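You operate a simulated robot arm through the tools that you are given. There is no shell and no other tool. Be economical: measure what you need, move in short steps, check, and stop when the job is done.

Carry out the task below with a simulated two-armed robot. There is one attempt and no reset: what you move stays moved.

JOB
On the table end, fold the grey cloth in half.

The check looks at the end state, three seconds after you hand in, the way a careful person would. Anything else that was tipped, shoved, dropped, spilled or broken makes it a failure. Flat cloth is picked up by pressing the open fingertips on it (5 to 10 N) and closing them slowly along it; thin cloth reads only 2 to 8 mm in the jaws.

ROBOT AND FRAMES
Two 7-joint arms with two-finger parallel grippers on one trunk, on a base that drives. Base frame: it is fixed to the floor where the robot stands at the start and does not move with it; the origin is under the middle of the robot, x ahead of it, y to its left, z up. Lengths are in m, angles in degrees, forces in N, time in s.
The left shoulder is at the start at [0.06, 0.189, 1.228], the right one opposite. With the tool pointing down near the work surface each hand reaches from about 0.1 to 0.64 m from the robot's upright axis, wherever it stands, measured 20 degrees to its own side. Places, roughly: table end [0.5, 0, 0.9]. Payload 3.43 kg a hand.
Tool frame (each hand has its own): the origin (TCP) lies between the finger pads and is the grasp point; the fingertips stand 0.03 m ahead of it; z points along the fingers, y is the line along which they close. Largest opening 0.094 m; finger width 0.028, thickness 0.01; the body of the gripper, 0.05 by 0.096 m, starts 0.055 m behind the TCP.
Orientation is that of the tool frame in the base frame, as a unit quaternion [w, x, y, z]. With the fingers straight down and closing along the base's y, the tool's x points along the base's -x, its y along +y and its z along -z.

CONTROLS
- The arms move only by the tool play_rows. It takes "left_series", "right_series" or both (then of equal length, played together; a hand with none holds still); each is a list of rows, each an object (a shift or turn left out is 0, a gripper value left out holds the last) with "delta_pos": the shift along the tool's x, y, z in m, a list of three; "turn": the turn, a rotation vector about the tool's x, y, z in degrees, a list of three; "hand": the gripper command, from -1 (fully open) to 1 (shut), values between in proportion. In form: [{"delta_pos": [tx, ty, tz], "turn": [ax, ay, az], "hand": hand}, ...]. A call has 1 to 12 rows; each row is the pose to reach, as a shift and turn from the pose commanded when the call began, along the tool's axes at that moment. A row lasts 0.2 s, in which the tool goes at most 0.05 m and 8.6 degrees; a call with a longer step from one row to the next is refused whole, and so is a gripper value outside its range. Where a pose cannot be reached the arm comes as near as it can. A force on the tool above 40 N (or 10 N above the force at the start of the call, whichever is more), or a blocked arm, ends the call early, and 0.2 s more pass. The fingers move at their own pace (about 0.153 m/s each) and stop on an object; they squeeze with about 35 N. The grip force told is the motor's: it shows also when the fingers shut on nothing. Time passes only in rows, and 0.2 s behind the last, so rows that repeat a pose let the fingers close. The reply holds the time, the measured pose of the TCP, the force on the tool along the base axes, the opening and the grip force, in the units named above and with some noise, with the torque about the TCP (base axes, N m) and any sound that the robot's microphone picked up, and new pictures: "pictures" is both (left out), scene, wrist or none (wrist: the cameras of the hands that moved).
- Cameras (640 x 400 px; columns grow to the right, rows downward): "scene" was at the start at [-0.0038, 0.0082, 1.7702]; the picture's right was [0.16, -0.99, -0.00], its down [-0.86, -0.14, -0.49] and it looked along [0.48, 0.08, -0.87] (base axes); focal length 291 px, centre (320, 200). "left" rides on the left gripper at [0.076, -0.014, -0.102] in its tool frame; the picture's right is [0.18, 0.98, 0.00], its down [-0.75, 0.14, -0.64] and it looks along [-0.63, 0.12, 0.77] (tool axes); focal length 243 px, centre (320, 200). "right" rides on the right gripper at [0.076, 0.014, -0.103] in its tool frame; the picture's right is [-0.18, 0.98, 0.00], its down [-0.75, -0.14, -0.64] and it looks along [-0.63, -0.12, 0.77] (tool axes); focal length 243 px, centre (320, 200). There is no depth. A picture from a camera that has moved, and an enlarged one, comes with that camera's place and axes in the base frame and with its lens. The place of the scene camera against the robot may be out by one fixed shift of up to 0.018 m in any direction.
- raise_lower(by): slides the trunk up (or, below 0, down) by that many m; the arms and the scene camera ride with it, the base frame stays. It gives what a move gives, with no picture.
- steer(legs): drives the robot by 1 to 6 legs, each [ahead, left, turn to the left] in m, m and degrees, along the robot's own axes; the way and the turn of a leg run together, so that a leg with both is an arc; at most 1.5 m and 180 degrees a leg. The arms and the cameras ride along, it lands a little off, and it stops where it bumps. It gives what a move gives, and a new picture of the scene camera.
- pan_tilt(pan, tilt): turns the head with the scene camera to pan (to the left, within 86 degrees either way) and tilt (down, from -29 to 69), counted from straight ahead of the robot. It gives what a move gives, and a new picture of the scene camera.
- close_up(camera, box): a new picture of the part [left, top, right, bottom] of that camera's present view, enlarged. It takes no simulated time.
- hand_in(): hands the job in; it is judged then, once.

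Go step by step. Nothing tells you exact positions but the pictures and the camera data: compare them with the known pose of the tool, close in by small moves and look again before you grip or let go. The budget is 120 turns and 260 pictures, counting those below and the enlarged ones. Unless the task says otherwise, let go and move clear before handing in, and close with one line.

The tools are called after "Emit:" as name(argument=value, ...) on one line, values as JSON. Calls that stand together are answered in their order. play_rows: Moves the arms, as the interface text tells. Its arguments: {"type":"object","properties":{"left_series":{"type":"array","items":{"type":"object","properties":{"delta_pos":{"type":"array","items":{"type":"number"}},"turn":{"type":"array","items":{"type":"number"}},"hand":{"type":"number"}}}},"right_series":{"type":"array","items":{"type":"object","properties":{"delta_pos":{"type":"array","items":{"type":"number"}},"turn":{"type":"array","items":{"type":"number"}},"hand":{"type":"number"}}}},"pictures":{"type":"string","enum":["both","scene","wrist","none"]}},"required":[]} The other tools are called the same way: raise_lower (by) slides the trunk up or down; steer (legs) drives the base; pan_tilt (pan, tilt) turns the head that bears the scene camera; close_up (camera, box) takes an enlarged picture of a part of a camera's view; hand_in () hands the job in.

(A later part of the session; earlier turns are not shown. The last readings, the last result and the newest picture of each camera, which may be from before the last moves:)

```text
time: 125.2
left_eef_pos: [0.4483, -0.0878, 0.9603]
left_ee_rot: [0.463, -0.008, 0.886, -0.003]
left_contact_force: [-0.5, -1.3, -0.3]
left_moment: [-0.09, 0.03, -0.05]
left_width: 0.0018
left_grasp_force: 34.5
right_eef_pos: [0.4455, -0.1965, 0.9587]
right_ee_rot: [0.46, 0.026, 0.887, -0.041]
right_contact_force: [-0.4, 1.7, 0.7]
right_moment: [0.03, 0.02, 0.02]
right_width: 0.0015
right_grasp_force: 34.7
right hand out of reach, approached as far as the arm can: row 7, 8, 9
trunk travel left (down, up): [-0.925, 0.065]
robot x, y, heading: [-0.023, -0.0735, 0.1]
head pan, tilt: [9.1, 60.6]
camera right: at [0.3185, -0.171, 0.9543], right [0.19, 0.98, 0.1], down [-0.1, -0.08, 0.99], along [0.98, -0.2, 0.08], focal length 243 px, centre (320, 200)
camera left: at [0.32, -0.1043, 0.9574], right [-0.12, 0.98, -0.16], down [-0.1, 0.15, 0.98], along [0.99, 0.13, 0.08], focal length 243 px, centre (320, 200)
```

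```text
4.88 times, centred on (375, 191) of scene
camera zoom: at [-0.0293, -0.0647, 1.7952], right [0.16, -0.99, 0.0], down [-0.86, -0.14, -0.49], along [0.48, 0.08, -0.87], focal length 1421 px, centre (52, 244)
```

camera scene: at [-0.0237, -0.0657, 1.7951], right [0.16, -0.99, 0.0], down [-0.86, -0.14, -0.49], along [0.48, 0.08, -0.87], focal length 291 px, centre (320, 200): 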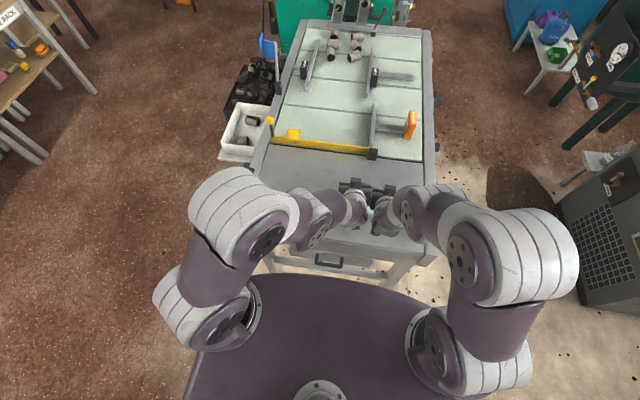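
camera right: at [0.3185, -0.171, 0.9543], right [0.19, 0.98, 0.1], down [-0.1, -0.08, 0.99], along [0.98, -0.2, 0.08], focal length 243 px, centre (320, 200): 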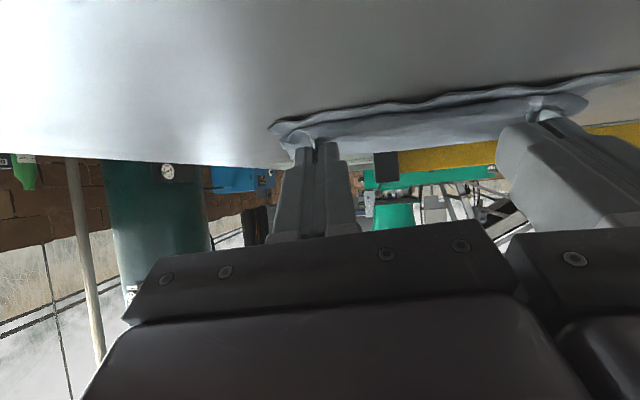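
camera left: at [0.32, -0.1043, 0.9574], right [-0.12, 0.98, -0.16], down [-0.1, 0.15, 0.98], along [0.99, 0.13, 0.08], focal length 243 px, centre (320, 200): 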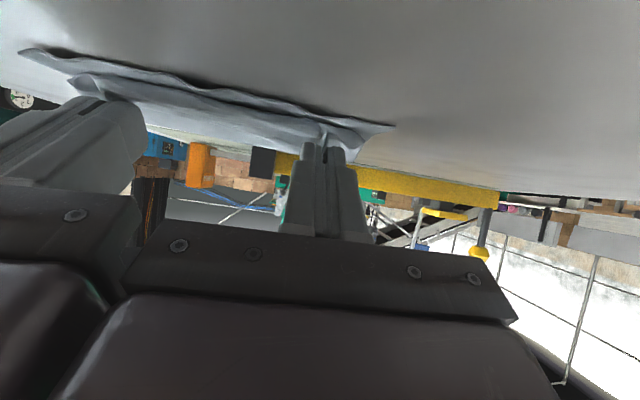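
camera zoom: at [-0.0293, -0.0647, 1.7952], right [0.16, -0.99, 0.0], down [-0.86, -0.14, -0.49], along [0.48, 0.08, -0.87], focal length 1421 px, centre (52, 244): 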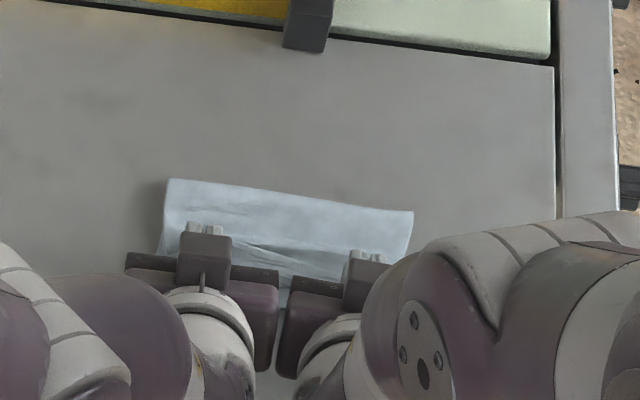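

The near edge shows just in front of the top layer, and the crease is straight at x≈0.524, about 8.5 cm behind it, so it's close to a true half. I'll lower 3 mm, open the fingers gently and lift straight off with the trunk.

Emit:
raise_lower(by=-0.003)

Emit:
play_rows(left_series=[{"hand": 0.9}, {"hand": 0.8}, {"hand": 0.7}, {"hand": 0.6}, {"hand": 0.6}], right_series=[{"hand": 0.9}, {"hand": 0.8}, {"hand": 0.7}, {"hand": 0.6}, {"hand": 0.6}], pictures="none")

Emit:
raise_lower(by=0.065)

Emit:
steer(legs=[[-0.1, 0, 0]])

Emit:
close_up(camera="scene", box=[330, 140, 410, 200])

```text
time: 125.8
left_eef_pos: [0.4468, -0.0863, 0.9575]
left_ee_rot: [0.463, -0.009, 0.886, -0.003]
left_contact_force: [-0.8, -2.1, -0.1]
left_moment: [-0.05, -0.03, -0.05]
left_width: 0.0016
left_grasp_force: 34.4
right_eef_pos: [0.4446, -0.1956, 0.9554]
right_ee_rot: [0.46, 0.027, 0.886, -0.041]
right_contact_force: [0.3, 0.9, 0.5]
right_moment: [0.02, 0.0, 0.05]
right_width: 0.0016
right_grasp_force: 35.1
trunk travel left (down, up): [-0.922, 0.068]
robot x, y, heading: [-0.0249, -0.0701, -0.0]
head pan, tilt: [9.1, 60.6]
```

```text
time: 127.0
left_eef_pos: [0.4481, -0.0868, 0.9574]
left_ee_rot: [0.464, -0.009, 0.886, -0.003]
left_contact_force: [-0.5, -0.5, 0.7]
left_moment: [0.02, -0.01, -0.01]
left_width: 0.0186
left_grasp_force: 0.0
right_eef_pos: [0.4447, -0.1969, 0.9555]
right_ee_rot: [0.46, 0.025, 0.886, -0.04]
right_contact_force: [-0.1, 0.0, 0.4]
right_moment: [0.0, 0.01, 0.02]
right_width: 0.0188
right_grasp_force: 0.0
trunk travel left (down, up): [-0.922, 0.068]
robot x, y, heading: [-0.0245, -0.0722, -0.2]
head pan, tilt: [9.1, 60.6]
```

```text
time: 128.0
left_eef_pos: [0.4487, -0.0888, 1.0219]
left_ee_rot: [0.462, -0.009, 0.887, -0.003]
left_contact_force: [0.5, 0.7, 0.2]
left_moment: [-0.02, -0.01, -0.02]
left_width: 0.0189
left_grasp_force: 0.0
right_eef_pos: [0.4459, -0.1968, 1.0204]
right_ee_rot: [0.46, 0.026, 0.886, -0.04]
right_contact_force: [0.6, 0.3, -0.2]
right_moment: [0.04, -0.01, -0.03]
right_width: 0.0187
right_grasp_force: 0.1
trunk travel left (down, up): [-0.987, 0.003]
robot x, y, heading: [-0.0241, -0.0731, 0.2]
head pan, tilt: [9.1, 60.6]
```

```text
time: 129.2
left_eef_pos: [0.3469, -0.087, 1.0214]
left_ee_rot: [0.463, -0.01, 0.886, -0.003]
left_contact_force: [0.5, -0.5, -0.7]
left_moment: [0.03, 0.0, 0.0]
left_width: 0.0187
left_grasp_force: 0.0
right_eef_pos: [0.3446, -0.1953, 1.0208]
right_ee_rot: [0.459, 0.026, 0.887, -0.041]
right_contact_force: [0.4, -0.3, -0.1]
right_moment: [0.0, 0.0, -0.03]
right_width: 0.0187
right_grasp_force: 0.0
trunk travel left (down, up): [-0.987, 0.003]
robot x, y, heading: [-0.1274, -0.0748, 0.3]
head pan, tilt: [9.1, 60.6]
camera scene: at [-0.1286, -0.0651, 1.8572], right [0.16, -0.99, 0.0], down [-0.86, -0.14, -0.49], along [0.48, 0.08, -0.87], focal length 291 px, centre (320, 200)
```

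scene: 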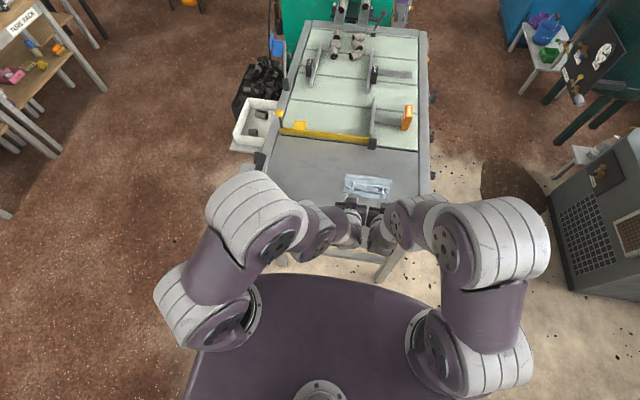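

```text
6.67 times, centred on (370, 170) of scene
camera zoom: at [-0.1286, -0.0651, 1.8572], right [0.16, -0.99, 0.0], down [-0.86, -0.14, -0.49], along [0.48, 0.08, -0.87], focal length 1942 px, centre (-13, 400)
```

zoom: 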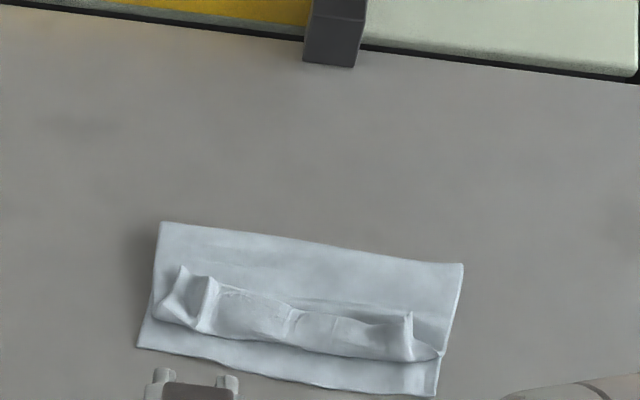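

The fold is very nearly right: crease square at the back, near edge at the front. The top layer's last ~2.5 cm is turned back as a standing hem; flipped toward me it will reach the near edge. I'll re-grip the two standing pinches with vertical fingers, so that tilting afterwards rolls the hem over. First I'll hover over them.

Emit:
play_rows(left_series=[{"delta_pos": [-0.008, 0, 0.0166], "turn": [0, 7.9, 0.2], "hand": 0.4}, {"delta_pos": [-0.016, 0, 0.033], "turn": [-0.1, 15.7, 0.3], "hand": 0.3}, {"delta_pos": [-0.024, 0, 0.05], "turn": [-0.2, 23.6, 0.5], "hand": 0.3}, {"delta_pos": [-0.032, 0, 0.066], "turn": [-0.2, 31.5, 0.7], "hand": 0.3}, {"delta_pos": [-0.04, -0.001, 0.083], "turn": [-0.3, 39.4, 0.9], "hand": 0.3}, {"delta_pos": [-0.048, -0.001, 0.1], "turn": [-0.3, 47.2, 1], "hand": 0.3}, {"delta_pos": [-0.0557, -0.001, 0.116], "turn": [-0.4, 55.1, 1.2], "hand": 0.3}, {"delta_pos": [-0.0557, -0.001, 0.116], "turn": [-0.4, 55.1, 1.2], "hand": 0.3}], right_series=[{"delta_pos": [-0.008, 0.001, 0.0163], "turn": [-0.7, 7.8, -0.4], "hand": 0.4}, {"delta_pos": [-0.0155, 0.002, 0.0326], "turn": [-1.4, 15.6, -0.9], "hand": 0.3}, {"delta_pos": [-0.023, 0.003, 0.049], "turn": [-2.1, 23.4, -1.3], "hand": 0.3}, {"delta_pos": [-0.031, 0.0045, 0.065], "turn": [-2.8, 31.3, -1.8], "hand": 0.3}, {"delta_pos": [-0.0387, 0.0055, 0.0815], "turn": [-3.5, 39.1, -2.2], "hand": 0.3}, {"delta_pos": [-0.0465, 0.0065, 0.098], "turn": [-4.2, 46.9, -2.7], "hand": 0.3}, {"delta_pos": [-0.0542, 0.0075, 0.1139], "turn": [-4.9, 54.7, -3.1], "hand": 0.3}, {"delta_pos": [-0.0542, 0.0075, 0.1139], "turn": [-4.9, 54.7, -3.1], "hand": 0.3}], pictures="wrist")

```text
time: 131.0
left_eef_pos: [0.45, -0.0798, 1.0087]
left_ee_rot: [0.002, 0.001, 1.0, 0.001]
left_contact_force: [-0.2, -0.4, -0.7]
left_moment: [-0.04, -0.02, -0.01]
left_width: 0.0329
left_grasp_force: 0.2
left hand out of reach, approached as far as the arm can: row 5, 7, 8
right_eef_pos: [0.4663, -0.1977, 0.9987]
right_ee_rot: [0.002, -0.002, 1.0, 0.0]
right_contact_force: [-0.6, -0.2, -1.0]
right_moment: [0.01, -0.03, 0.03]
right_width: 0.0328
right_grasp_force: 0.1
right hand out of reach, approached as far as the arm can: row 5, 6
trunk travel left (down, up): [-0.987, 0.003]
robot x, y, heading: [-0.1268, -0.0762, 0.2]
head pan, tilt: [9.1, 60.6]
camera right: at [0.3894, -0.1831, 1.1015], right [0.18, 0.98, 0.0], down [0.75, -0.14, 0.64], along [0.63, -0.11, -0.76], focal length 243 px, centre (320, 200)
camera left: at [0.3727, -0.0951, 1.1121], right [-0.18, 0.98, 0.0], down [0.75, 0.14, 0.64], along [0.63, 0.12, -0.76], focal length 243 px, centre (320, 200)
```

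right: 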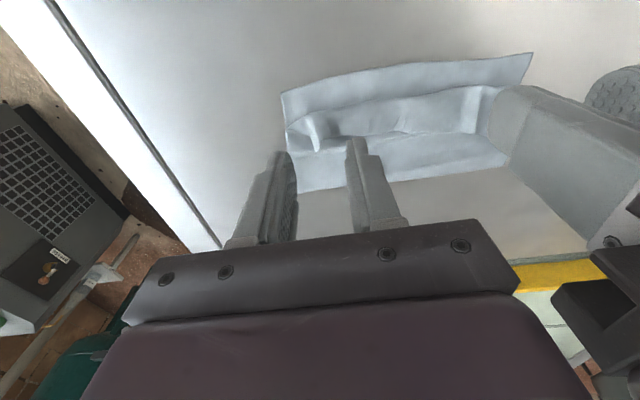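
left: 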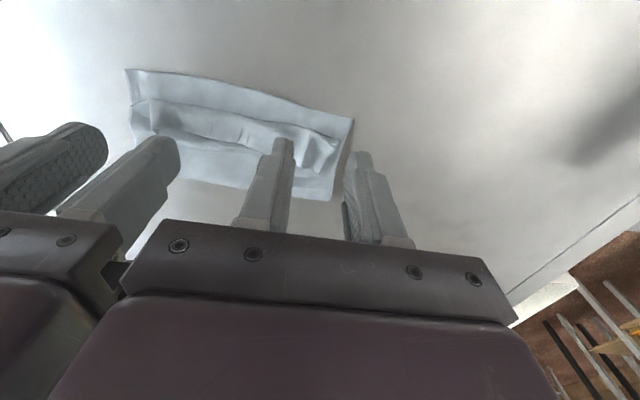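

Emit:
close_up(camera="right", box=[260, 40, 560, 210])

Emit:
close_up(camera="left", box=[110, 50, 390, 220])

```text
2.13 times, centred on (410, 125) of right
camera zoom: at [0.3894, -0.1831, 1.1015], right [0.18, 0.98, 0.0], down [0.75, -0.14, 0.64], along [0.63, -0.11, -0.76], focal length 518 px, centre (128, 360)
```

zoom: 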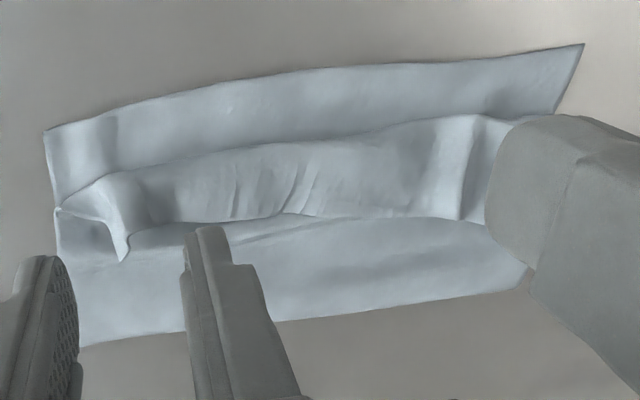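

```text
2.29 times, centred on (250, 135) of left
camera zoom: at [0.3727, -0.0951, 1.1121], right [-0.18, 0.98, 0.0], down [0.75, 0.14, 0.64], along [0.63, 0.12, -0.76], focal length 555 px, centre (480, 349)
```

zoom: 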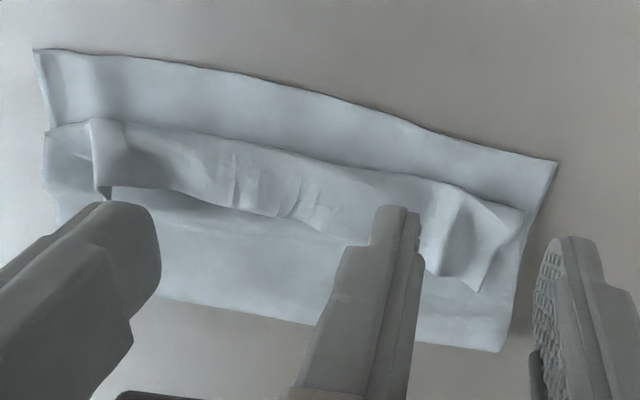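

The view is clear: near edge at x≈0.438, hem crease ≈0.455, free edge ≈0.486. Flipped, the top edge lands within about 1.4 cm of the near edge. I'll move the base 5 cm forward for reach, lower the fingers astride the two standing corner tents above the lower layers, and close.

Emit:
steer(legs=[[0.05, 0, 0]])

Emit:
play_rows(left_series=[{"delta_pos": [0.007, -0.001, 0], "hand": 0.3}, {"delta_pos": [0.007, -0.001, 0.01], "hand": 0.3}, {"delta_pos": [0.007, -0.001, 0.025], "hand": 0.3}, {"delta_pos": [0.007, -0.001, 0.035], "hand": 0.3}, {"delta_pos": [0.007, -0.001, 0.045], "hand": 0.3}, {"delta_pos": [0.007, -0.001, 0.045], "hand": 0.3}], right_series=[{"delta_pos": [0.015, -0.003, 0], "hand": 0.3}, {"delta_pos": [0.03, -0.005, 0.005], "hand": 0.3}, {"delta_pos": [0.03, -0.005, 0.015], "hand": 0.3}, {"delta_pos": [0.03, -0.005, 0.025], "hand": 0.3}, {"delta_pos": [0.03, -0.005, 0.035], "hand": 0.3}, {"delta_pos": [0.03, -0.005, 0.035], "hand": 0.3}], pictures="wrist")

```text
time: 131.9
left_eef_pos: [0.4944, -0.0793, 1.0117]
left_ee_rot: [0.005, 0.0, 1.0, 0.0]
left_contact_force: [-1.3, 0.1, 0.1]
left_moment: [0.0, -0.06, -0.02]
left_width: 0.0327
left_grasp_force: 0.1
right_eef_pos: [0.5117, -0.1971, 1.0021]
right_ee_rot: [0.004, -0.002, 1.0, 0.0]
right_contact_force: [-1.2, 0.1, 0.2]
right_moment: [0.02, -0.07, 0.02]
right_width: 0.0328
right_grasp_force: 0.0
trunk travel left (down, up): [-0.987, 0.003]
robot x, y, heading: [-0.079, -0.0724, 0.4]
head pan, tilt: [9.1, 60.6]
camera scene: at [-0.0932, -0.0648, 1.8573], right [0.16, -0.99, 0.0], down [-0.86, -0.14, -0.5], along [0.49, 0.08, -0.87], focal length 291 px, centre (320, 200)
```

scene: 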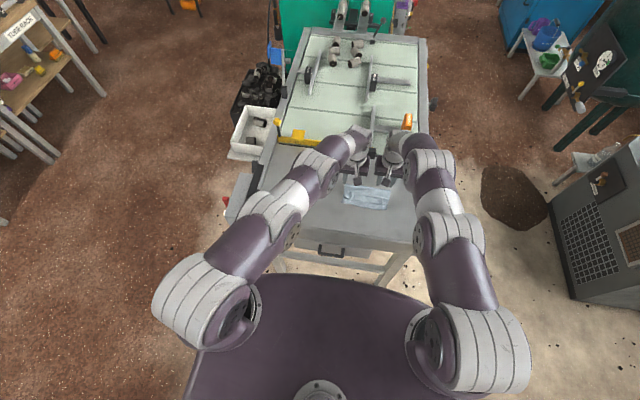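

```text
time: 133.3
left_eef_pos: [0.4862, -0.0778, 0.9649]
left_ee_rot: [0.002, 0.0, 1.0, 0.0]
left_contact_force: [-0.1, 0.8, -0.3]
left_moment: [0.0, 0.06, -0.04]
left_width: 0.0331
left_grasp_force: 0.0
left hand out of reach, approached as far as the arm can: row 4, 5, 6
right_eef_pos: [0.4873, -0.2029, 0.9623]
right_ee_rot: [0.001, -0.002, 1.0, 0.0]
right_contact_force: [0.6, 0.3, -0.8]
right_moment: [0.02, -0.01, -0.02]
right_width: 0.033
right_grasp_force: 0.0
trunk travel left (down, up): [-0.987, 0.003]
robot x, y, heading: [-0.0793, -0.0726, 0.4]
head pan, tilt: [9.1, 60.6]
camera right: at [0.4098, -0.1874, 1.065], right [0.18, 0.98, 0.0], down [0.75, -0.14, 0.64], along [0.63, -0.12, -0.77], focal length 243 px, centre (320, 200)
camera left: at [0.4101, -0.0928, 1.0682], right [-0.18, 0.98, 0.0], down [0.75, 0.14, 0.64], along [0.63, 0.12, -0.77], focal length 243 px, centre (320, 200)
```

right: 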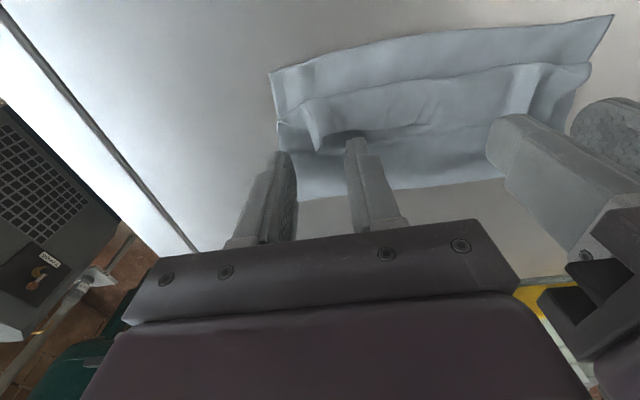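
left: 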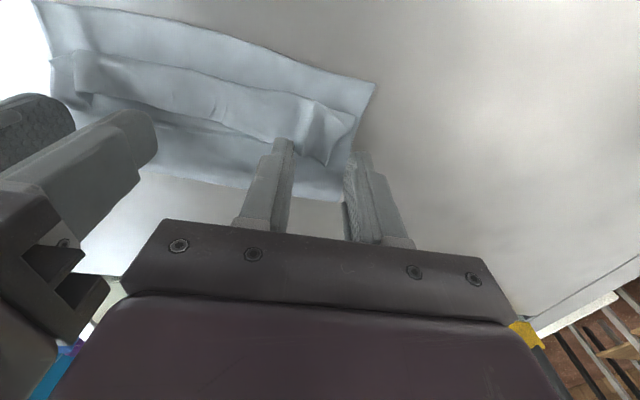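

Both tents stand between the fingers. I'll close on them.

Emit:
play_rows(left_series=[{"delta_pos": [0, 0, 0.002], "hand": 0.3}, {"delta_pos": [0, 0, 0.003], "hand": 0.45}, {"delta_pos": [0, 0, 0.003], "hand": 0.6}, {"delta_pos": [0, 0, 0.003], "hand": 0.75}, {"delta_pos": [0, 0, 0.003], "hand": 0.9}, {"delta_pos": [0, 0, 0.003], "hand": 1}, {"delta_pos": [0, 0, 0.003], "hand": 1}, {"delta_pos": [0, 0, -0.008], "hand": 1}, {"delta_pos": [0, 0, -0.015], "hand": 1}], right_series=[{"delta_pos": [0.003, 0, 0.001], "hand": 0.3}, {"delta_pos": [0.003, 0, 0.001], "hand": 0.45}, {"delta_pos": [0.003, 0, 0.001], "hand": 0.6}, {"delta_pos": [0.003, 0, 0.001], "hand": 0.75}, {"delta_pos": [0.003, 0, 0.001], "hand": 0.9}, {"delta_pos": [0.003, 0, 0.001], "hand": 1}, {"delta_pos": [0.003, 0, 0.001], "hand": 1}, {"delta_pos": [0.003, 0, -0.008], "hand": 1}, {"delta_pos": [0.003, 0, -0.015], "hand": 1}], pictures="wrist")

```text
time: 135.3
left_eef_pos: [0.4851, -0.0793, 0.9808]
left_ee_rot: [0.002, 0.001, 1.0, 0.0]
left_contact_force: [-0.5, -0.6, 0.6]
left_moment: [0.01, -0.01, 0.01]
left_width: 0.001
left_grasp_force: 35.2
right_eef_pos: [0.4836, -0.2025, 0.9784]
right_ee_rot: [0.001, -0.002, 1.0, 0.001]
right_contact_force: [-0.1, -0.1, -1.1]
right_moment: [0.01, -0.01, 0.0]
right_width: 0.0013
right_grasp_force: 34.9
trunk travel left (down, up): [-0.987, 0.003]
robot x, y, heading: [-0.0762, -0.0724, 0.4]
head pan, tilt: [9.1, 60.6]
camera right: at [0.4058, -0.188, 1.0812], right [0.18, 0.98, 0.0], down [0.75, -0.14, 0.64], along [0.63, -0.12, -0.77], focal length 243 px, centre (320, 200)
camera left: at [0.4088, -0.0933, 1.0843], right [-0.18, 0.98, 0.0], down [0.75, 0.14, 0.64], along [0.63, 0.12, -0.76], focal length 243 px, centre (320, 200)
```

right: 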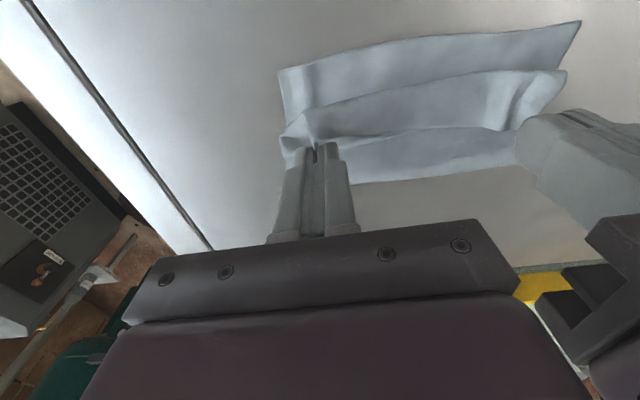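
left: 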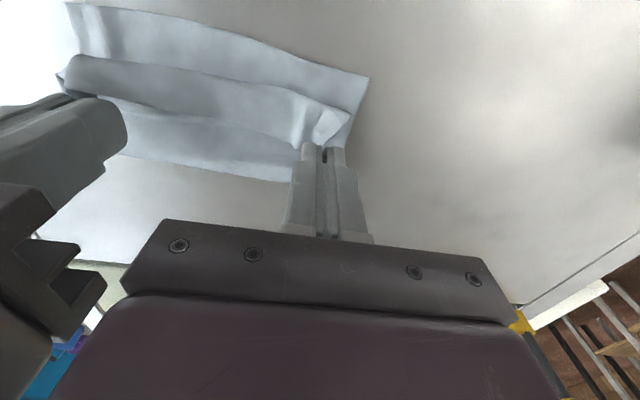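

Only the hem's two corners are held and the lower layers stay flat. Now I'll roll the hem over toward me, tilting the hands 55° along a small arc around the hem crease.

Emit:
play_rows(left_series=[{"delta_pos": [0.0068, 0, -0.005], "turn": [0, -7, 0]}, {"delta_pos": [0.0164, 0, -0.0083], "turn": [0, -14, 0]}, {"delta_pos": [0.0269, 0, -0.0092], "turn": [0, -21, 0]}, {"delta_pos": [0.0382, 0, -0.0077], "turn": [0, -28, 0]}, {"delta_pos": [0.0493, 0, -0.0038], "turn": [0, -35, 0]}, {"delta_pos": [0.0592, 0, 0.0025], "turn": [0, -42, 0]}, {"delta_pos": [0.0687, 0, 0.0111], "turn": [0, -49, 0]}, {"delta_pos": [0.0767, 0, 0.018], "turn": [0, -55, 0]}, {"delta_pos": [0.0767, 0, 0.018], "turn": [0, -55, 0]}], right_series=[{"delta_pos": [0.0072, 0, -0.005], "turn": [0, -7, 0]}, {"delta_pos": [0.017, 0, -0.0083], "turn": [0, -14, 0]}, {"delta_pos": [0.0278, 0, -0.0092], "turn": [0, -21, 0]}, {"delta_pos": [0.0394, -0.001, -0.0077], "turn": [0, -28, 0]}, {"delta_pos": [0.0508, -0.001, -0.0038], "turn": [0, -35, 0]}, {"delta_pos": [0.061, -0.001, 0.0025], "turn": [0, -42, 0]}, {"delta_pos": [0.0707, -0.001, 0.0111], "turn": [0, -49, 0]}, {"delta_pos": [0.079, -0.001, 0.017], "turn": [0, -55, 0]}, {"delta_pos": [0.079, -0.001, 0.017], "turn": [0, -55, 0]}], pictures="wrist")

Emit:
close_up(camera="scene", box=[320, 150, 420, 225])

```text
time: 137.5
left_eef_pos: [0.4317, -0.0828, 0.9874]
left_ee_rot: [0.482, -0.013, 0.876, -0.01]
left_contact_force: [-0.4, -0.3, -0.1]
left_moment: [-0.04, 0.0, 0.02]
left_width: 0.0
left_grasp_force: 32.9
right_eef_pos: [0.423, -0.2073, 0.9552]
right_ee_rot: [0.462, -0.009, 0.887, -0.009]
right_contact_force: [0.0, 1.1, 1.9]
right_moment: [0.02, -0.05, -0.02]
right_width: 0.0015
right_grasp_force: 34.9
right hand out of reach, approached as far as the arm can: row 5, 6, 7, 8, 9
trunk travel left (down, up): [-0.987, 0.003]
robot x, y, heading: [-0.082, -0.0755, 0.4]
head pan, tilt: [9.1, 60.6]
stopped in row 9 (left hand): the arm was blocked; the commanded pose is now the measured one
camera right: at [0.295, -0.1943, 0.951], right [0.1, 0.99, 0.13], down [-0.09, -0.12, 0.99], along [0.99, -0.11, 0.08], focal length 243 px, centre (320, 200)
camera left: at [0.304, -0.1018, 0.9803], right [-0.11, 0.98, -0.18], down [-0.14, 0.17, 0.98], along [0.98, 0.14, 0.12], focal length 243 px, centre (320, 200)
```

right: 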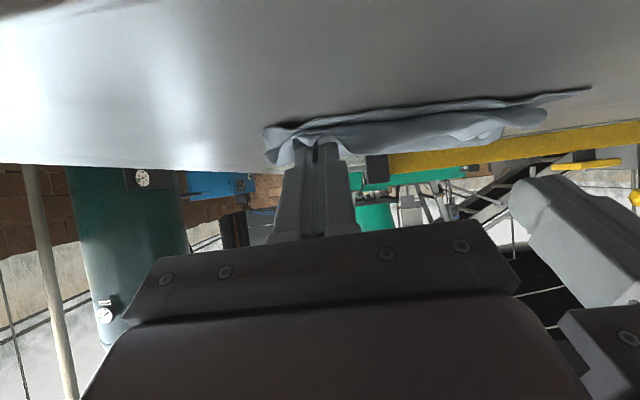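
left: 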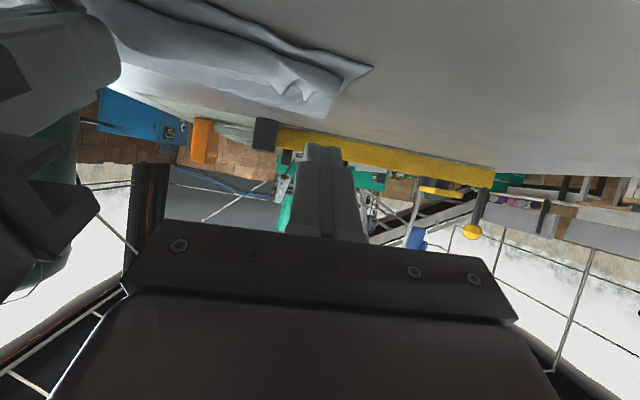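

```text
5.33 times, centred on (370, 188) of scene
camera zoom: at [-0.0832, -0.0649, 1.8572], right [0.16, -0.99, 0.0], down [-0.86, -0.14, -0.49], along [0.48, 0.08, -0.87], focal length 1554 px, centre (53, 267)
```

zoom: 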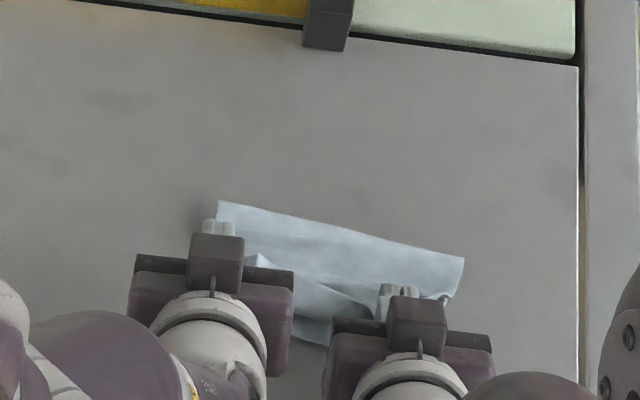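

The right corner rolled over, but the left slipped out of its fingers partway. I'll release the right here, lift both clear and look.

Emit:
play_rows(left_series=[{"delta_pos": [-0.012, 0, -0.01]}, {"delta_pos": [-0.024, 0, -0.02]}, {"delta_pos": [-0.036, 0.002, -0.03], "hand": 0.6}, {"delta_pos": [-0.045, 0.004, -0.04], "hand": 0.4}, {"delta_pos": [-0.05, 0.006, -0.05], "hand": 0.4}, {"delta_pos": [-0.05, 0.008, -0.06], "hand": 0.4}, {"delta_pos": [-0.05, 0.008, -0.06], "hand": 0.4}], right_series=[{"hand": 0.85}, {"hand": 0.7}, {"hand": 0.6}, {"delta_pos": [-0.005, 0, -0.012], "hand": 0.6}, {"delta_pos": [-0.02, 0, -0.03], "hand": 0.6}, {"delta_pos": [-0.045, 0, -0.05], "hand": 0.6}, {"delta_pos": [-0.06, 0, -0.07], "hand": 0.6}], pictures="none")

Emit:
close_up(camera="scene", box=[320, 150, 420, 225])

Emit:
close_up(camera="left", box=[0, 0, 480, 240])

```text
time: 139.1
left_eef_pos: [0.4084, -0.0752, 1.0629]
left_ee_rot: [0.483, -0.014, 0.876, -0.01]
left_contact_force: [0.7, -0.3, 0.2]
left_moment: [-0.02, -0.01, -0.01]
left_width: 0.0283
left_grasp_force: 0.0
right_eef_pos: [0.4167, -0.2097, 1.0459]
right_ee_rot: [0.458, -0.016, 0.888, -0.023]
right_contact_force: [-0.6, 0.2, 1.0]
right_moment: [-0.02, 0.03, 0.04]
right_width: 0.0188
right_grasp_force: 0.1
right hand out of reach, approached as far as the arm can: row 4, 5, 6, 7
trunk travel left (down, up): [-0.987, 0.003]
robot x, y, heading: [-0.0806, -0.0717, 0.4]
head pan, tilt: [9.1, 60.6]
```

```text
5.33 times, centred on (370, 188) of scene
camera zoom: at [-0.0836, -0.0648, 1.8571], right [0.16, -0.99, 0.0], down [-0.86, -0.14, -0.49], along [0.49, 0.08, -0.87], focal length 1554 px, centre (53, 267)
```

zoom: 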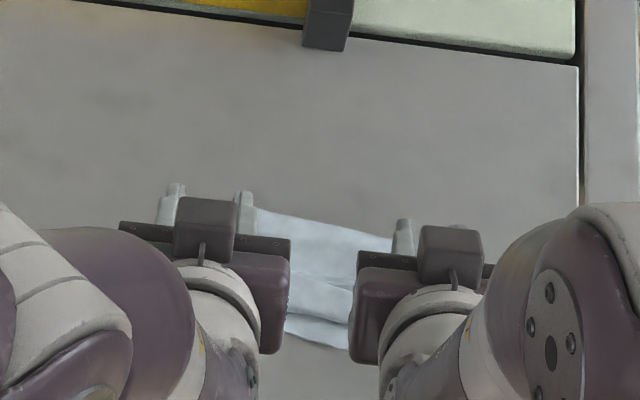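

```text
1.33 times, centred on (240, 120) of left
camera zoom: at [0.2803, -0.092, 1.0548], right [-0.11, 0.98, -0.19], down [-0.14, 0.17, 0.98], along [0.98, 0.14, 0.12], focal length 324 px, centre (427, 307)
```

zoom: 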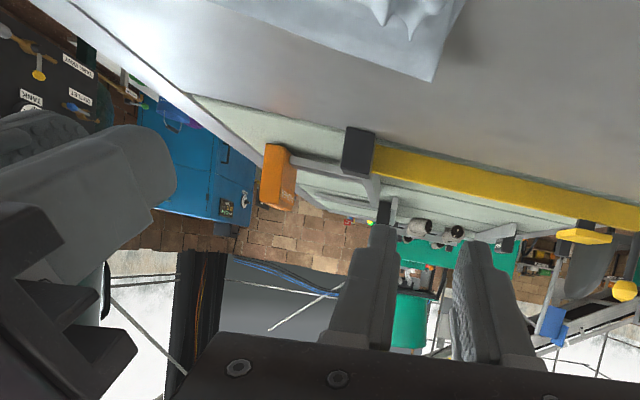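

Emit:
steer(legs=[[-0.12, 0, 0]])

Emit:
close_up(camera="scene", box=[330, 135, 410, 195])

```text
time: 140.3
left_eef_pos: [0.2886, -0.0743, 1.0627]
left_ee_rot: [0.481, -0.015, 0.876, -0.01]
left_contact_force: [0.8, 0.1, -0.1]
left_moment: [0.02, 0.03, 0.0]
left_width: 0.0282
left_grasp_force: 0.1
right_eef_pos: [0.2996, -0.2099, 1.0442]
right_ee_rot: [0.459, -0.017, 0.888, -0.022]
right_contact_force: [0.7, 0.1, 0.3]
right_moment: [0.01, 0.0, 0.0]
right_width: 0.0187
right_grasp_force: 0.0
trunk travel left (down, up): [-0.987, 0.003]
robot x, y, heading: [-0.1992, -0.0761, 0.5]
head pan, tilt: [9.1, 60.6]
camera scene: at [-0.2009, -0.0654, 1.8572], right [0.16, -0.99, 0.0], down [-0.86, -0.14, -0.49], along [0.48, 0.08, -0.87], focal length 291 px, centre (320, 200)
```

scene: 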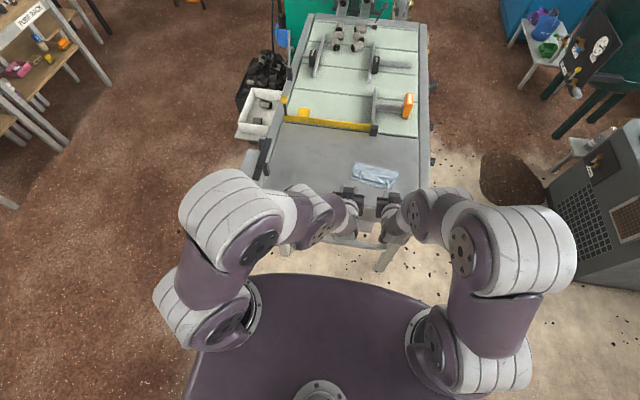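

```text
6.67 times, centred on (370, 165) of scene
camera zoom: at [-0.2009, -0.0654, 1.8572], right [0.16, -0.99, 0.0], down [-0.86, -0.14, -0.49], along [0.48, 0.08, -0.87], focal length 1942 px, centre (-13, 433)
```

zoom: 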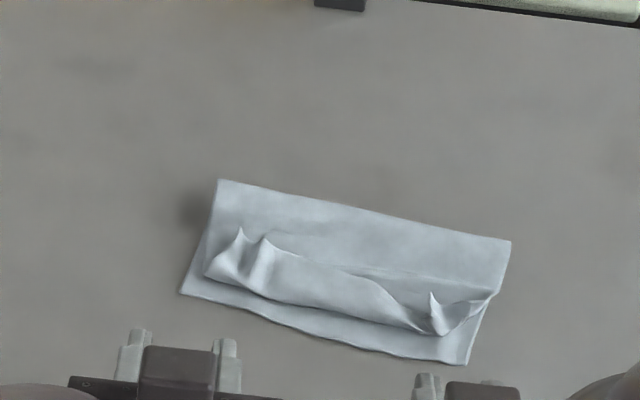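

The hem is still turned back, though partly upright. I'll approach it differently: turn both grippers 90° so they close along x and pinch the standing hem as a flat sheet, then pull it over toward me. First I'll straighten and yaw the hands, outside cameras outward.

Emit:
play_rows(left_series=[{"delta_pos": [-0.002, -0.002, 0.011], "turn": [-0.1, 7.2, 0.2]}, {"delta_pos": [-0.004, -0.004, 0.022], "turn": [-0.3, 14.4, 0.4]}, {"delta_pos": [-0.006, -0.006, 0.033], "turn": [-0.4, 21.6, 0.7]}, {"delta_pos": [-0.008, -0.008, 0.043], "turn": [-0.6, 28.8, 0.9]}, {"delta_pos": [-0.01, -0.01, 0.054], "turn": [-0.7, 36, 1.1]}, {"delta_pos": [-0.012, -0.012, 0.065], "turn": [-0.9, 43.2, 1.3]}, {"delta_pos": [-0.014, -0.014, 0.076], "turn": [-1, 50.4, 1.6]}, {"delta_pos": [-0.0154, -0.016, 0.086], "turn": [-1.2, 57.6, 1.8]}, {"delta_pos": [-0.0154, -0.016, 0.086], "turn": [-1.2, 57.6, 1.8]}], right_series=[{"delta_pos": [-0.0036, 0.001, 0.008], "turn": [-0.3, 6.8, 0.2]}, {"delta_pos": [-0.007, 0.002, 0.016], "turn": [-0.6, 13.6, 0.5]}, {"delta_pos": [-0.011, 0.003, 0.024], "turn": [-1, 20.5, 0.7]}, {"delta_pos": [-0.0145, 0.004, 0.033], "turn": [-1.3, 27.3, 1]}, {"delta_pos": [-0.018, 0.006, 0.041], "turn": [-1.6, 34.1, 1.2]}, {"delta_pos": [-0.022, 0.008, 0.049], "turn": [-2, 41, 1.5]}, {"delta_pos": [-0.0255, 0.009, 0.057], "turn": [-2.3, 47.8, 1.7]}, {"delta_pos": [-0.029, 0.01, 0.0652], "turn": [-2.6, 54.6, 2]}, {"delta_pos": [-0.029, 0.01, 0.0652], "turn": [-2.6, 54.6, 2]}], pictures="none")

Emit:
play_rows(left_series=[{"turn": [0, 0, 8.2]}, {"turn": [0, 0, 16.4]}, {"turn": [0, 0, 24.6]}, {"turn": [0, 0, 32.8]}, {"turn": [0, 0, 41]}, {"turn": [0, 0, 49.2]}, {"turn": [0, 0, 57.4]}, {"turn": [0, 0, 65.6]}, {"turn": [0, 0, 73.8]}, {"turn": [0, 0, 82]}, {"turn": [0, 0, 90]}], right_series=[{"turn": [0, 0, -8.2]}, {"turn": [0, 0, -16.4]}, {"turn": [0, 0, -24.6]}, {"turn": [0, 0, -32.8]}, {"turn": [0, 0, -41]}, {"turn": [0, 0, -49.2]}, {"turn": [0, 0, -57.4]}, {"turn": [0, 0, -65.6]}, {"turn": [0, 0, -73.8]}, {"turn": [0, 0, -82]}, {"turn": [0, 0, -90]}], pictures="none")

```text
time: 142.3
left_eef_pos: [0.3688, -0.089, 1.0302]
left_ee_rot: [0.001, 0.0, 1.0, 0.0]
left_contact_force: [0.5, -0.1, -0.6]
left_moment: [-0.02, -0.03, 0.0]
left_width: 0.0281
left_grasp_force: 0.1
right_eef_pos: [0.3667, -0.2009, 1.0309]
right_ee_rot: [0.0, 0.0, 1.0, -0.001]
right_contact_force: [-0.1, 0.2, 0.0]
right_moment: [-0.01, 0.0, -0.01]
right_width: 0.0188
right_grasp_force: 0.1
right hand out of reach, approached as far as the arm can: row 6, 7
trunk travel left (down, up): [-0.987, 0.003]
robot x, y, heading: [-0.1953, -0.0736, 0.1]
head pan, tilt: [9.1, 60.6]
```

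```text
time: 144.7
left_eef_pos: [0.3693, -0.0913, 1.0299]
left_ee_rot: [0.0, 0.707, 0.707, 0.0]
left_contact_force: [0.4, -0.1, 0.2]
left_moment: [-0.01, 0.04, 0.01]
left_width: 0.0281
left_grasp_force: 0.0
right_eef_pos: [0.3676, -0.2008, 1.0316]
right_ee_rot: [0.0, 0.708, -0.706, 0.001]
right_contact_force: [-0.5, 0.3, -0.1]
right_moment: [0.0, 0.04, 0.0]
right_width: 0.0189
right_grasp_force: 0.0
trunk travel left (down, up): [-0.987, 0.003]
robot x, y, heading: [-0.1988, -0.0761, 0.5]
head pan, tilt: [9.1, 60.6]
```

Emit:
steer(legs=[[0.09, 0, 0]])

Emit:
close_up(camera="left", box=[100, 0, 540, 275])

Emit:
close_up(camera="right", box=[100, 0, 540, 275])

```text
time: 145.8
left_eef_pos: [0.4567, -0.0904, 1.0309]
left_ee_rot: [0.001, 0.707, 0.707, 0.002]
left_contact_force: [-0.2, 0.2, -0.2]
left_moment: [0.01, -0.05, 0.0]
left_width: 0.0284
left_grasp_force: 0.0
right_eef_pos: [0.4551, -0.2, 1.032]
right_ee_rot: [0.0, -0.707, 0.707, -0.002]
right_contact_force: [-0.4, -0.5, 0.4]
right_moment: [-0.03, 0.01, -0.02]
right_width: 0.0187
right_grasp_force: 0.0
trunk travel left (down, up): [-0.987, 0.003]
robot x, y, heading: [-0.1081, -0.0725, 0.3]
head pan, tilt: [9.1, 60.6]
camera scene: at [-0.117, -0.0649, 1.8573], right [0.16, -0.99, 0.0], down [-0.86, -0.14, -0.49], along [0.49, 0.08, -0.87], focal length 291 px, centre (320, 200)
```

scene: 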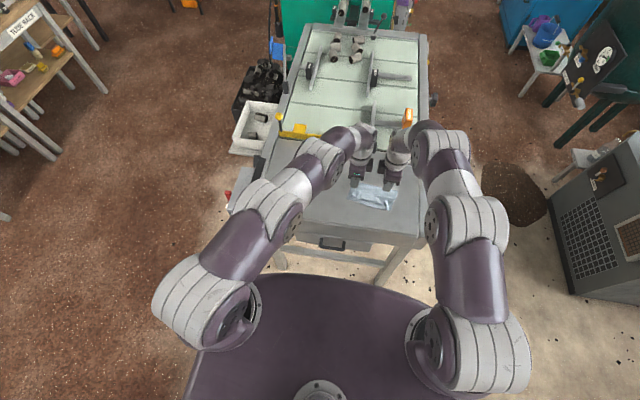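

```text
1.45 times, centred on (320, 138) of left
camera zoom: at [0.4422, -0.0152, 1.1355], right [0.98, 0.18, 0.0], down [0.14, -0.75, 0.64], along [0.12, -0.63, -0.77], focal length 353 px, centre (320, 291)
```

zoom: 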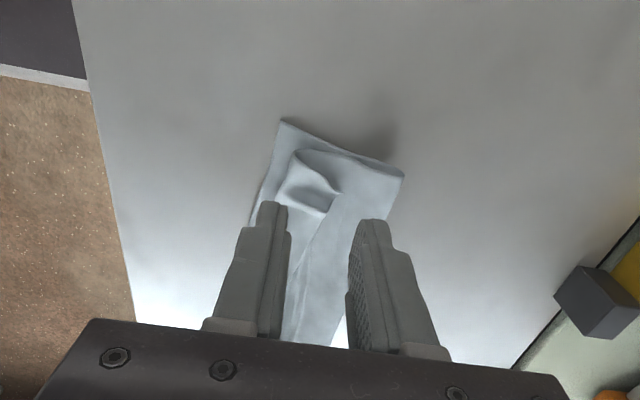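

```text
1.45 times, centred on (320, 138) of right
camera zoom: at [0.4405, -0.2758, 1.135], right [-0.98, 0.19, 0.0], down [0.14, 0.75, 0.64], along [0.12, 0.63, -0.77], focal length 353 px, centre (320, 291)
```

zoom: 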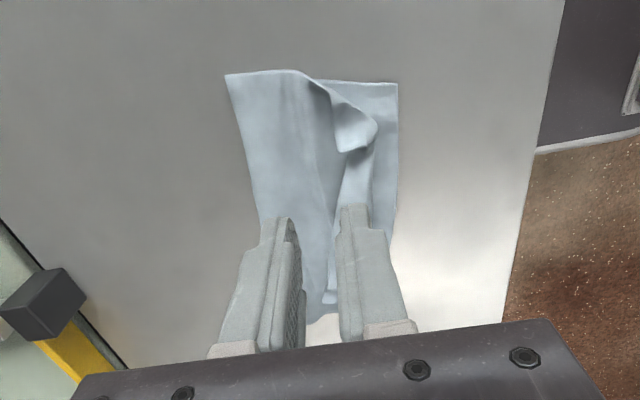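

The yawed hands give a clear view: hem at the left around (0.443–0.470, −0.10), at the right around (0.423–0.442, −0.21). I'll straddle it with both grippers just above the lower layers and close along x, which stands the hem up without pushing the cloth.

Emit:
play_rows(left_series=[{"delta_pos": [-0.005, 0.001, 0.015], "hand": 0.04}, {"delta_pos": [-0.01, 0.0033, 0.035], "hand": 0.04}, {"delta_pos": [-0.0136, 0.0033, 0.055], "hand": 0.04}, {"delta_pos": [-0.0136, 0.0033, 0.068], "hand": 0.04}, {"delta_pos": [-0.0136, 0.0033, 0.071], "hand": 0.04}, {"delta_pos": [-0.0136, 0.0033, 0.071], "hand": 0.04}], right_series=[{"delta_pos": [0.003, 0.008, 0.015], "hand": 0.06}, {"delta_pos": [0.006, 0.016, 0.035], "hand": 0.06}, {"delta_pos": [0.007, 0.0211, 0.055], "hand": 0.06}, {"delta_pos": [0.007, 0.0211, 0.068], "hand": 0.06}, {"delta_pos": [0.007, 0.0211, 0.072], "hand": 0.06}, {"delta_pos": [0.007, 0.0211, 0.072], "hand": 0.06}], pictures="none")

Emit:
close_up(camera="left", box=[160, 40, 480, 240])

Emit:
close_up(camera="right", box=[160, 40, 480, 240])

```text
time: 147.2
left_eef_pos: [0.4495, -0.0978, 0.9657]
left_ee_rot: [-0.001, 0.707, 0.707, 0.0]
left_contact_force: [0.1, -0.4, 0.6]
left_moment: [0.0, -0.05, 0.02]
left_width: 0.0452
left_grasp_force: 0.1
left hand out of reach, approached as far as the arm can: row 2, 3, 4, 5, 6
right_eef_pos: [0.4368, -0.2078, 0.9594]
right_ee_rot: [-0.001, -0.706, 0.708, -0.001]
right_contact_force: [-0.7, 0.1, 1.0]
right_moment: [-0.03, -0.01, 0.03]
right_width: 0.0441
right_grasp_force: 0.0
trunk travel left (down, up): [-0.987, 0.003]
robot x, y, heading: [-0.1058, -0.0746, 0.3]
head pan, tilt: [9.1, 60.6]
```

```text
2.00 times, centred on (320, 140) of left
camera zoom: at [0.4339, -0.0214, 1.0698], right [0.98, 0.18, 0.0], down [0.14, -0.75, 0.64], along [0.12, -0.63, -0.77], focal length 485 px, centre (320, 320)
```

zoom: 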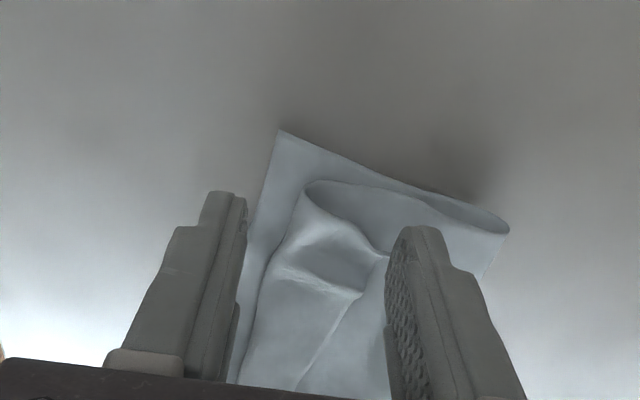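

```text
2.00 times, centred on (320, 140) of right
camera zoom: at [0.4225, -0.2835, 1.0624], right [-0.98, 0.19, 0.0], down [0.14, 0.75, 0.64], along [0.12, 0.63, -0.77], focal length 485 px, centre (320, 320)
```

zoom: 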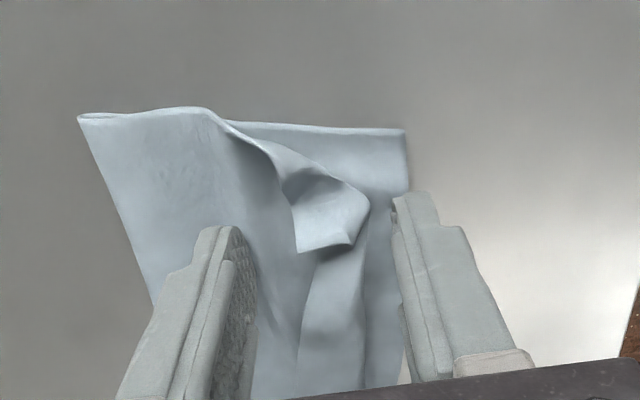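

Both hems sit between the fingers; the left needs a wider opening and to be slightly lower. Then I'll close both.

Emit:
play_rows(left_series=[{"hand": -0.4}, {"hand": -0.4}], right_series=[{"delta_pos": [0, 0, -0.002]}, {"delta_pos": [0, 0, -0.004]}], pictures="none")

Emit:
raise_lower(by=-0.005)

Emit:
play_rows(left_series=[{"hand": -0.1}, {"hand": 0.2}, {"hand": 0.4}, {"hand": 0.6}, {"hand": 0.75}, {"hand": 0.9}, {"hand": 1}, {"hand": 1}], right_series=[{"hand": 0.2}, {"hand": 0.35}, {"hand": 0.5}, {"hand": 0.65}, {"hand": 0.8}, {"hand": 0.9}, {"hand": 1}, {"hand": 1}], pictures="none")

Emit:
close_up(camera="left", box=[160, 40, 480, 240])

Emit:
close_up(camera="right", box=[160, 40, 480, 240])

```text
time: 147.8
left_eef_pos: [0.4474, -0.0959, 0.9659]
left_ee_rot: [0.0, 0.707, 0.707, 0.002]
left_contact_force: [0.8, 0.5, -0.1]
left_moment: [0.03, 0.01, -0.01]
left_width: 0.0658
left_grasp_force: 0.1
right_eef_pos: [0.4374, -0.208, 0.9636]
right_ee_rot: [-0.001, -0.707, 0.707, -0.001]
right_contact_force: [0.3, 0.3, 1.1]
right_moment: [0.0, 0.0, -0.01]
right_width: 0.0444
right_grasp_force: 0.0
trunk travel left (down, up): [-0.987, 0.003]
robot x, y, heading: [-0.106, -0.0716, 0.4]
head pan, tilt: [9.1, 60.6]
```

```text
time: 148.4
left_eef_pos: [0.4486, -0.0963, 0.9611]
left_ee_rot: [0.0, 0.707, 0.707, 0.001]
left_contact_force: [0.0, -0.1, 0.0]
left_moment: [0.03, -0.01, 0.03]
left_width: 0.0658
left_grasp_force: 0.1
right_eef_pos: [0.4361, -0.208, 0.9577]
right_ee_rot: [-0.001, -0.706, 0.708, 0.0]
right_contact_force: [0.2, 0.0, 0.9]
right_moment: [-0.02, -0.05, -0.01]
right_width: 0.044
right_grasp_force: 0.1
trunk travel left (down, up): [-0.982, 0.008]
robot x, y, heading: [-0.1097, -0.0681, 0.0]
head pan, tilt: [9.1, 60.6]
```

```text
time: 150.2
left_eef_pos: [0.4479, -0.0964, 0.9618]
left_ee_rot: [0.001, 0.707, 0.707, 0.001]
left_contact_force: [-0.4, 0.8, 0.1]
left_moment: [0.0, 0.0, 0.01]
left_width: 0.0026
left_grasp_force: 35.3
right_eef_pos: [0.4371, -0.208, 0.9576]
right_ee_rot: [0.0, -0.707, 0.707, -0.001]
right_contact_force: [-0.1, -0.4, 0.9]
right_moment: [-0.02, 0.01, 0.03]
right_width: 0.003
right_grasp_force: 34.6
trunk travel left (down, up): [-0.982, 0.008]
robot x, y, heading: [-0.1059, -0.0721, 0.3]
head pan, tilt: [9.1, 60.6]
```

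```text
2.00 times, centred on (320, 140) of left
camera zoom: at [0.4332, -0.0213, 1.0652], right [0.98, 0.18, 0.0], down [0.14, -0.75, 0.64], along [0.12, -0.63, -0.77], focal length 485 px, centre (320, 320)
```

zoom: 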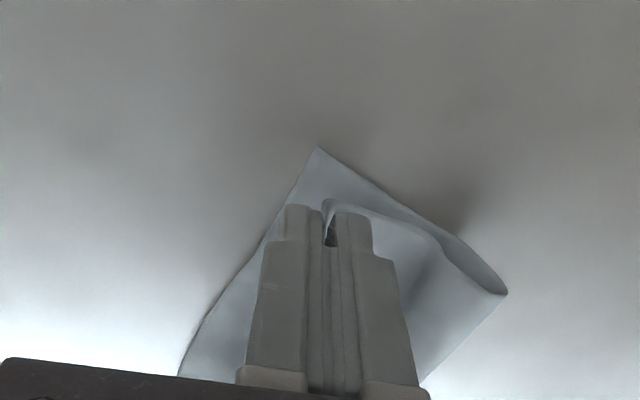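

```text
2.00 times, centred on (320, 140) of right
camera zoom: at [0.4223, -0.2833, 1.061], right [-0.98, 0.19, 0.0], down [0.14, 0.75, 0.64], along [0.12, 0.63, -0.77], focal length 485 px, centre (320, 320)
```

zoom: 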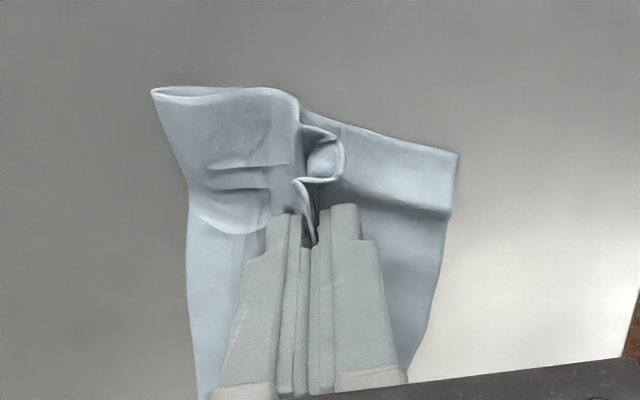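

Both hems are pinched. I'll lift slightly and draw them over toward me and outward, unrolling the hem.

Emit:
play_rows(left_series=[{"delta_pos": [0, 0, -0.012]}, {"delta_pos": [0.003, -0.008, -0.018]}, {"delta_pos": [0.006, -0.017, -0.019]}, {"delta_pos": [0.009, -0.025, -0.015]}, {"delta_pos": [0.012, -0.03, -0.007]}, {"delta_pos": [0.012, -0.03, -0.003]}, {"delta_pos": [0.012, -0.03, -0.003]}], right_series=[{"delta_pos": [0, 0, -0.012]}, {"delta_pos": [0.004, 0.008, -0.018]}, {"delta_pos": [0.008, 0.017, -0.019]}, {"delta_pos": [0.012, 0.025, -0.015]}, {"delta_pos": [0.015, 0.03, -0.007]}, {"delta_pos": [0.015, 0.03, -0.004]}, {"delta_pos": [0.015, 0.03, -0.004]}], pictures="none")

Emit:
close_up(camera="left", box=[120, 20, 520, 270])

Emit:
close_up(camera="right", box=[120, 20, 520, 270])

```text
time: 151.5
left_eef_pos: [0.4192, -0.0887, 0.9685]
left_ee_rot: [0.004, 0.708, 0.706, 0.0]
left_contact_force: [-2.6, -21.4, -0.9]
left_moment: [-0.58, 0.02, 0.0]
left_width: 0.0022
left_grasp_force: 34.9
right_eef_pos: [0.4087, -0.2199, 0.9639]
right_ee_rot: [0.003, -0.707, 0.708, -0.003]
right_contact_force: [1.5, 20.8, 1.1]
right_moment: [0.61, -0.03, 0.0]
right_width: 0.0032
right_grasp_force: 35.0
trunk travel left (down, up): [-0.982, 0.008]
robot x, y, heading: [-0.1096, -0.0717, -0.0]
head pan, tilt: [9.1, 60.6]
stopped in row 6 (left hand): the force on the tool passed its limit at 40 N (the readings are from after the stop); the commanded pose is now the measured one
```

```text
1.60 times, centred on (320, 145) of left
camera zoom: at [0.4039, -0.0128, 1.0707], right [0.98, 0.18, 0.01], down [0.13, -0.75, 0.65], along [0.12, -0.63, -0.76], focal length 388 px, centre (320, 288)
```

zoom: 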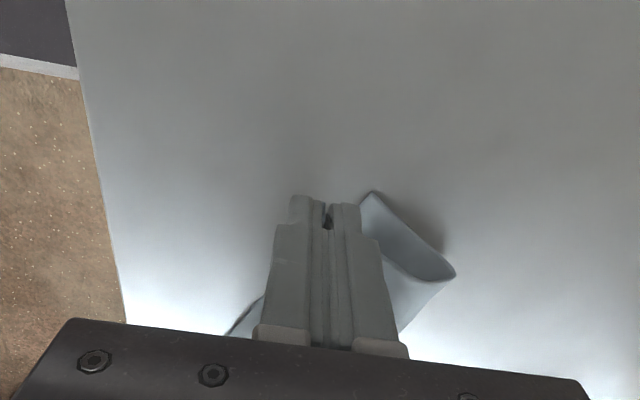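

```text
1.60 times, centred on (320, 145) of right
camera zoom: at [0.3939, -0.2956, 1.0667], right [-0.98, 0.18, -0.01], down [0.14, 0.75, 0.64], along [0.12, 0.63, -0.77], focal length 388 px, centre (320, 288)
```

zoom: 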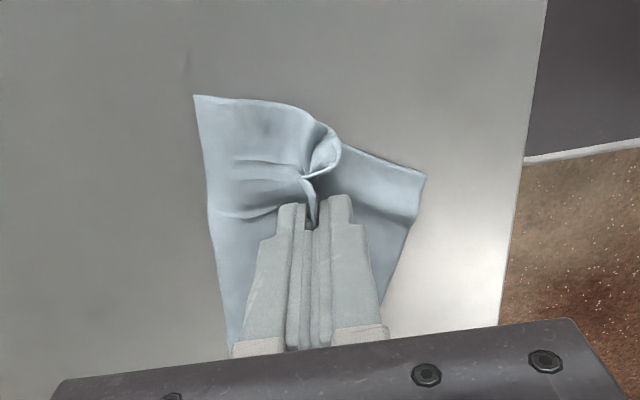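

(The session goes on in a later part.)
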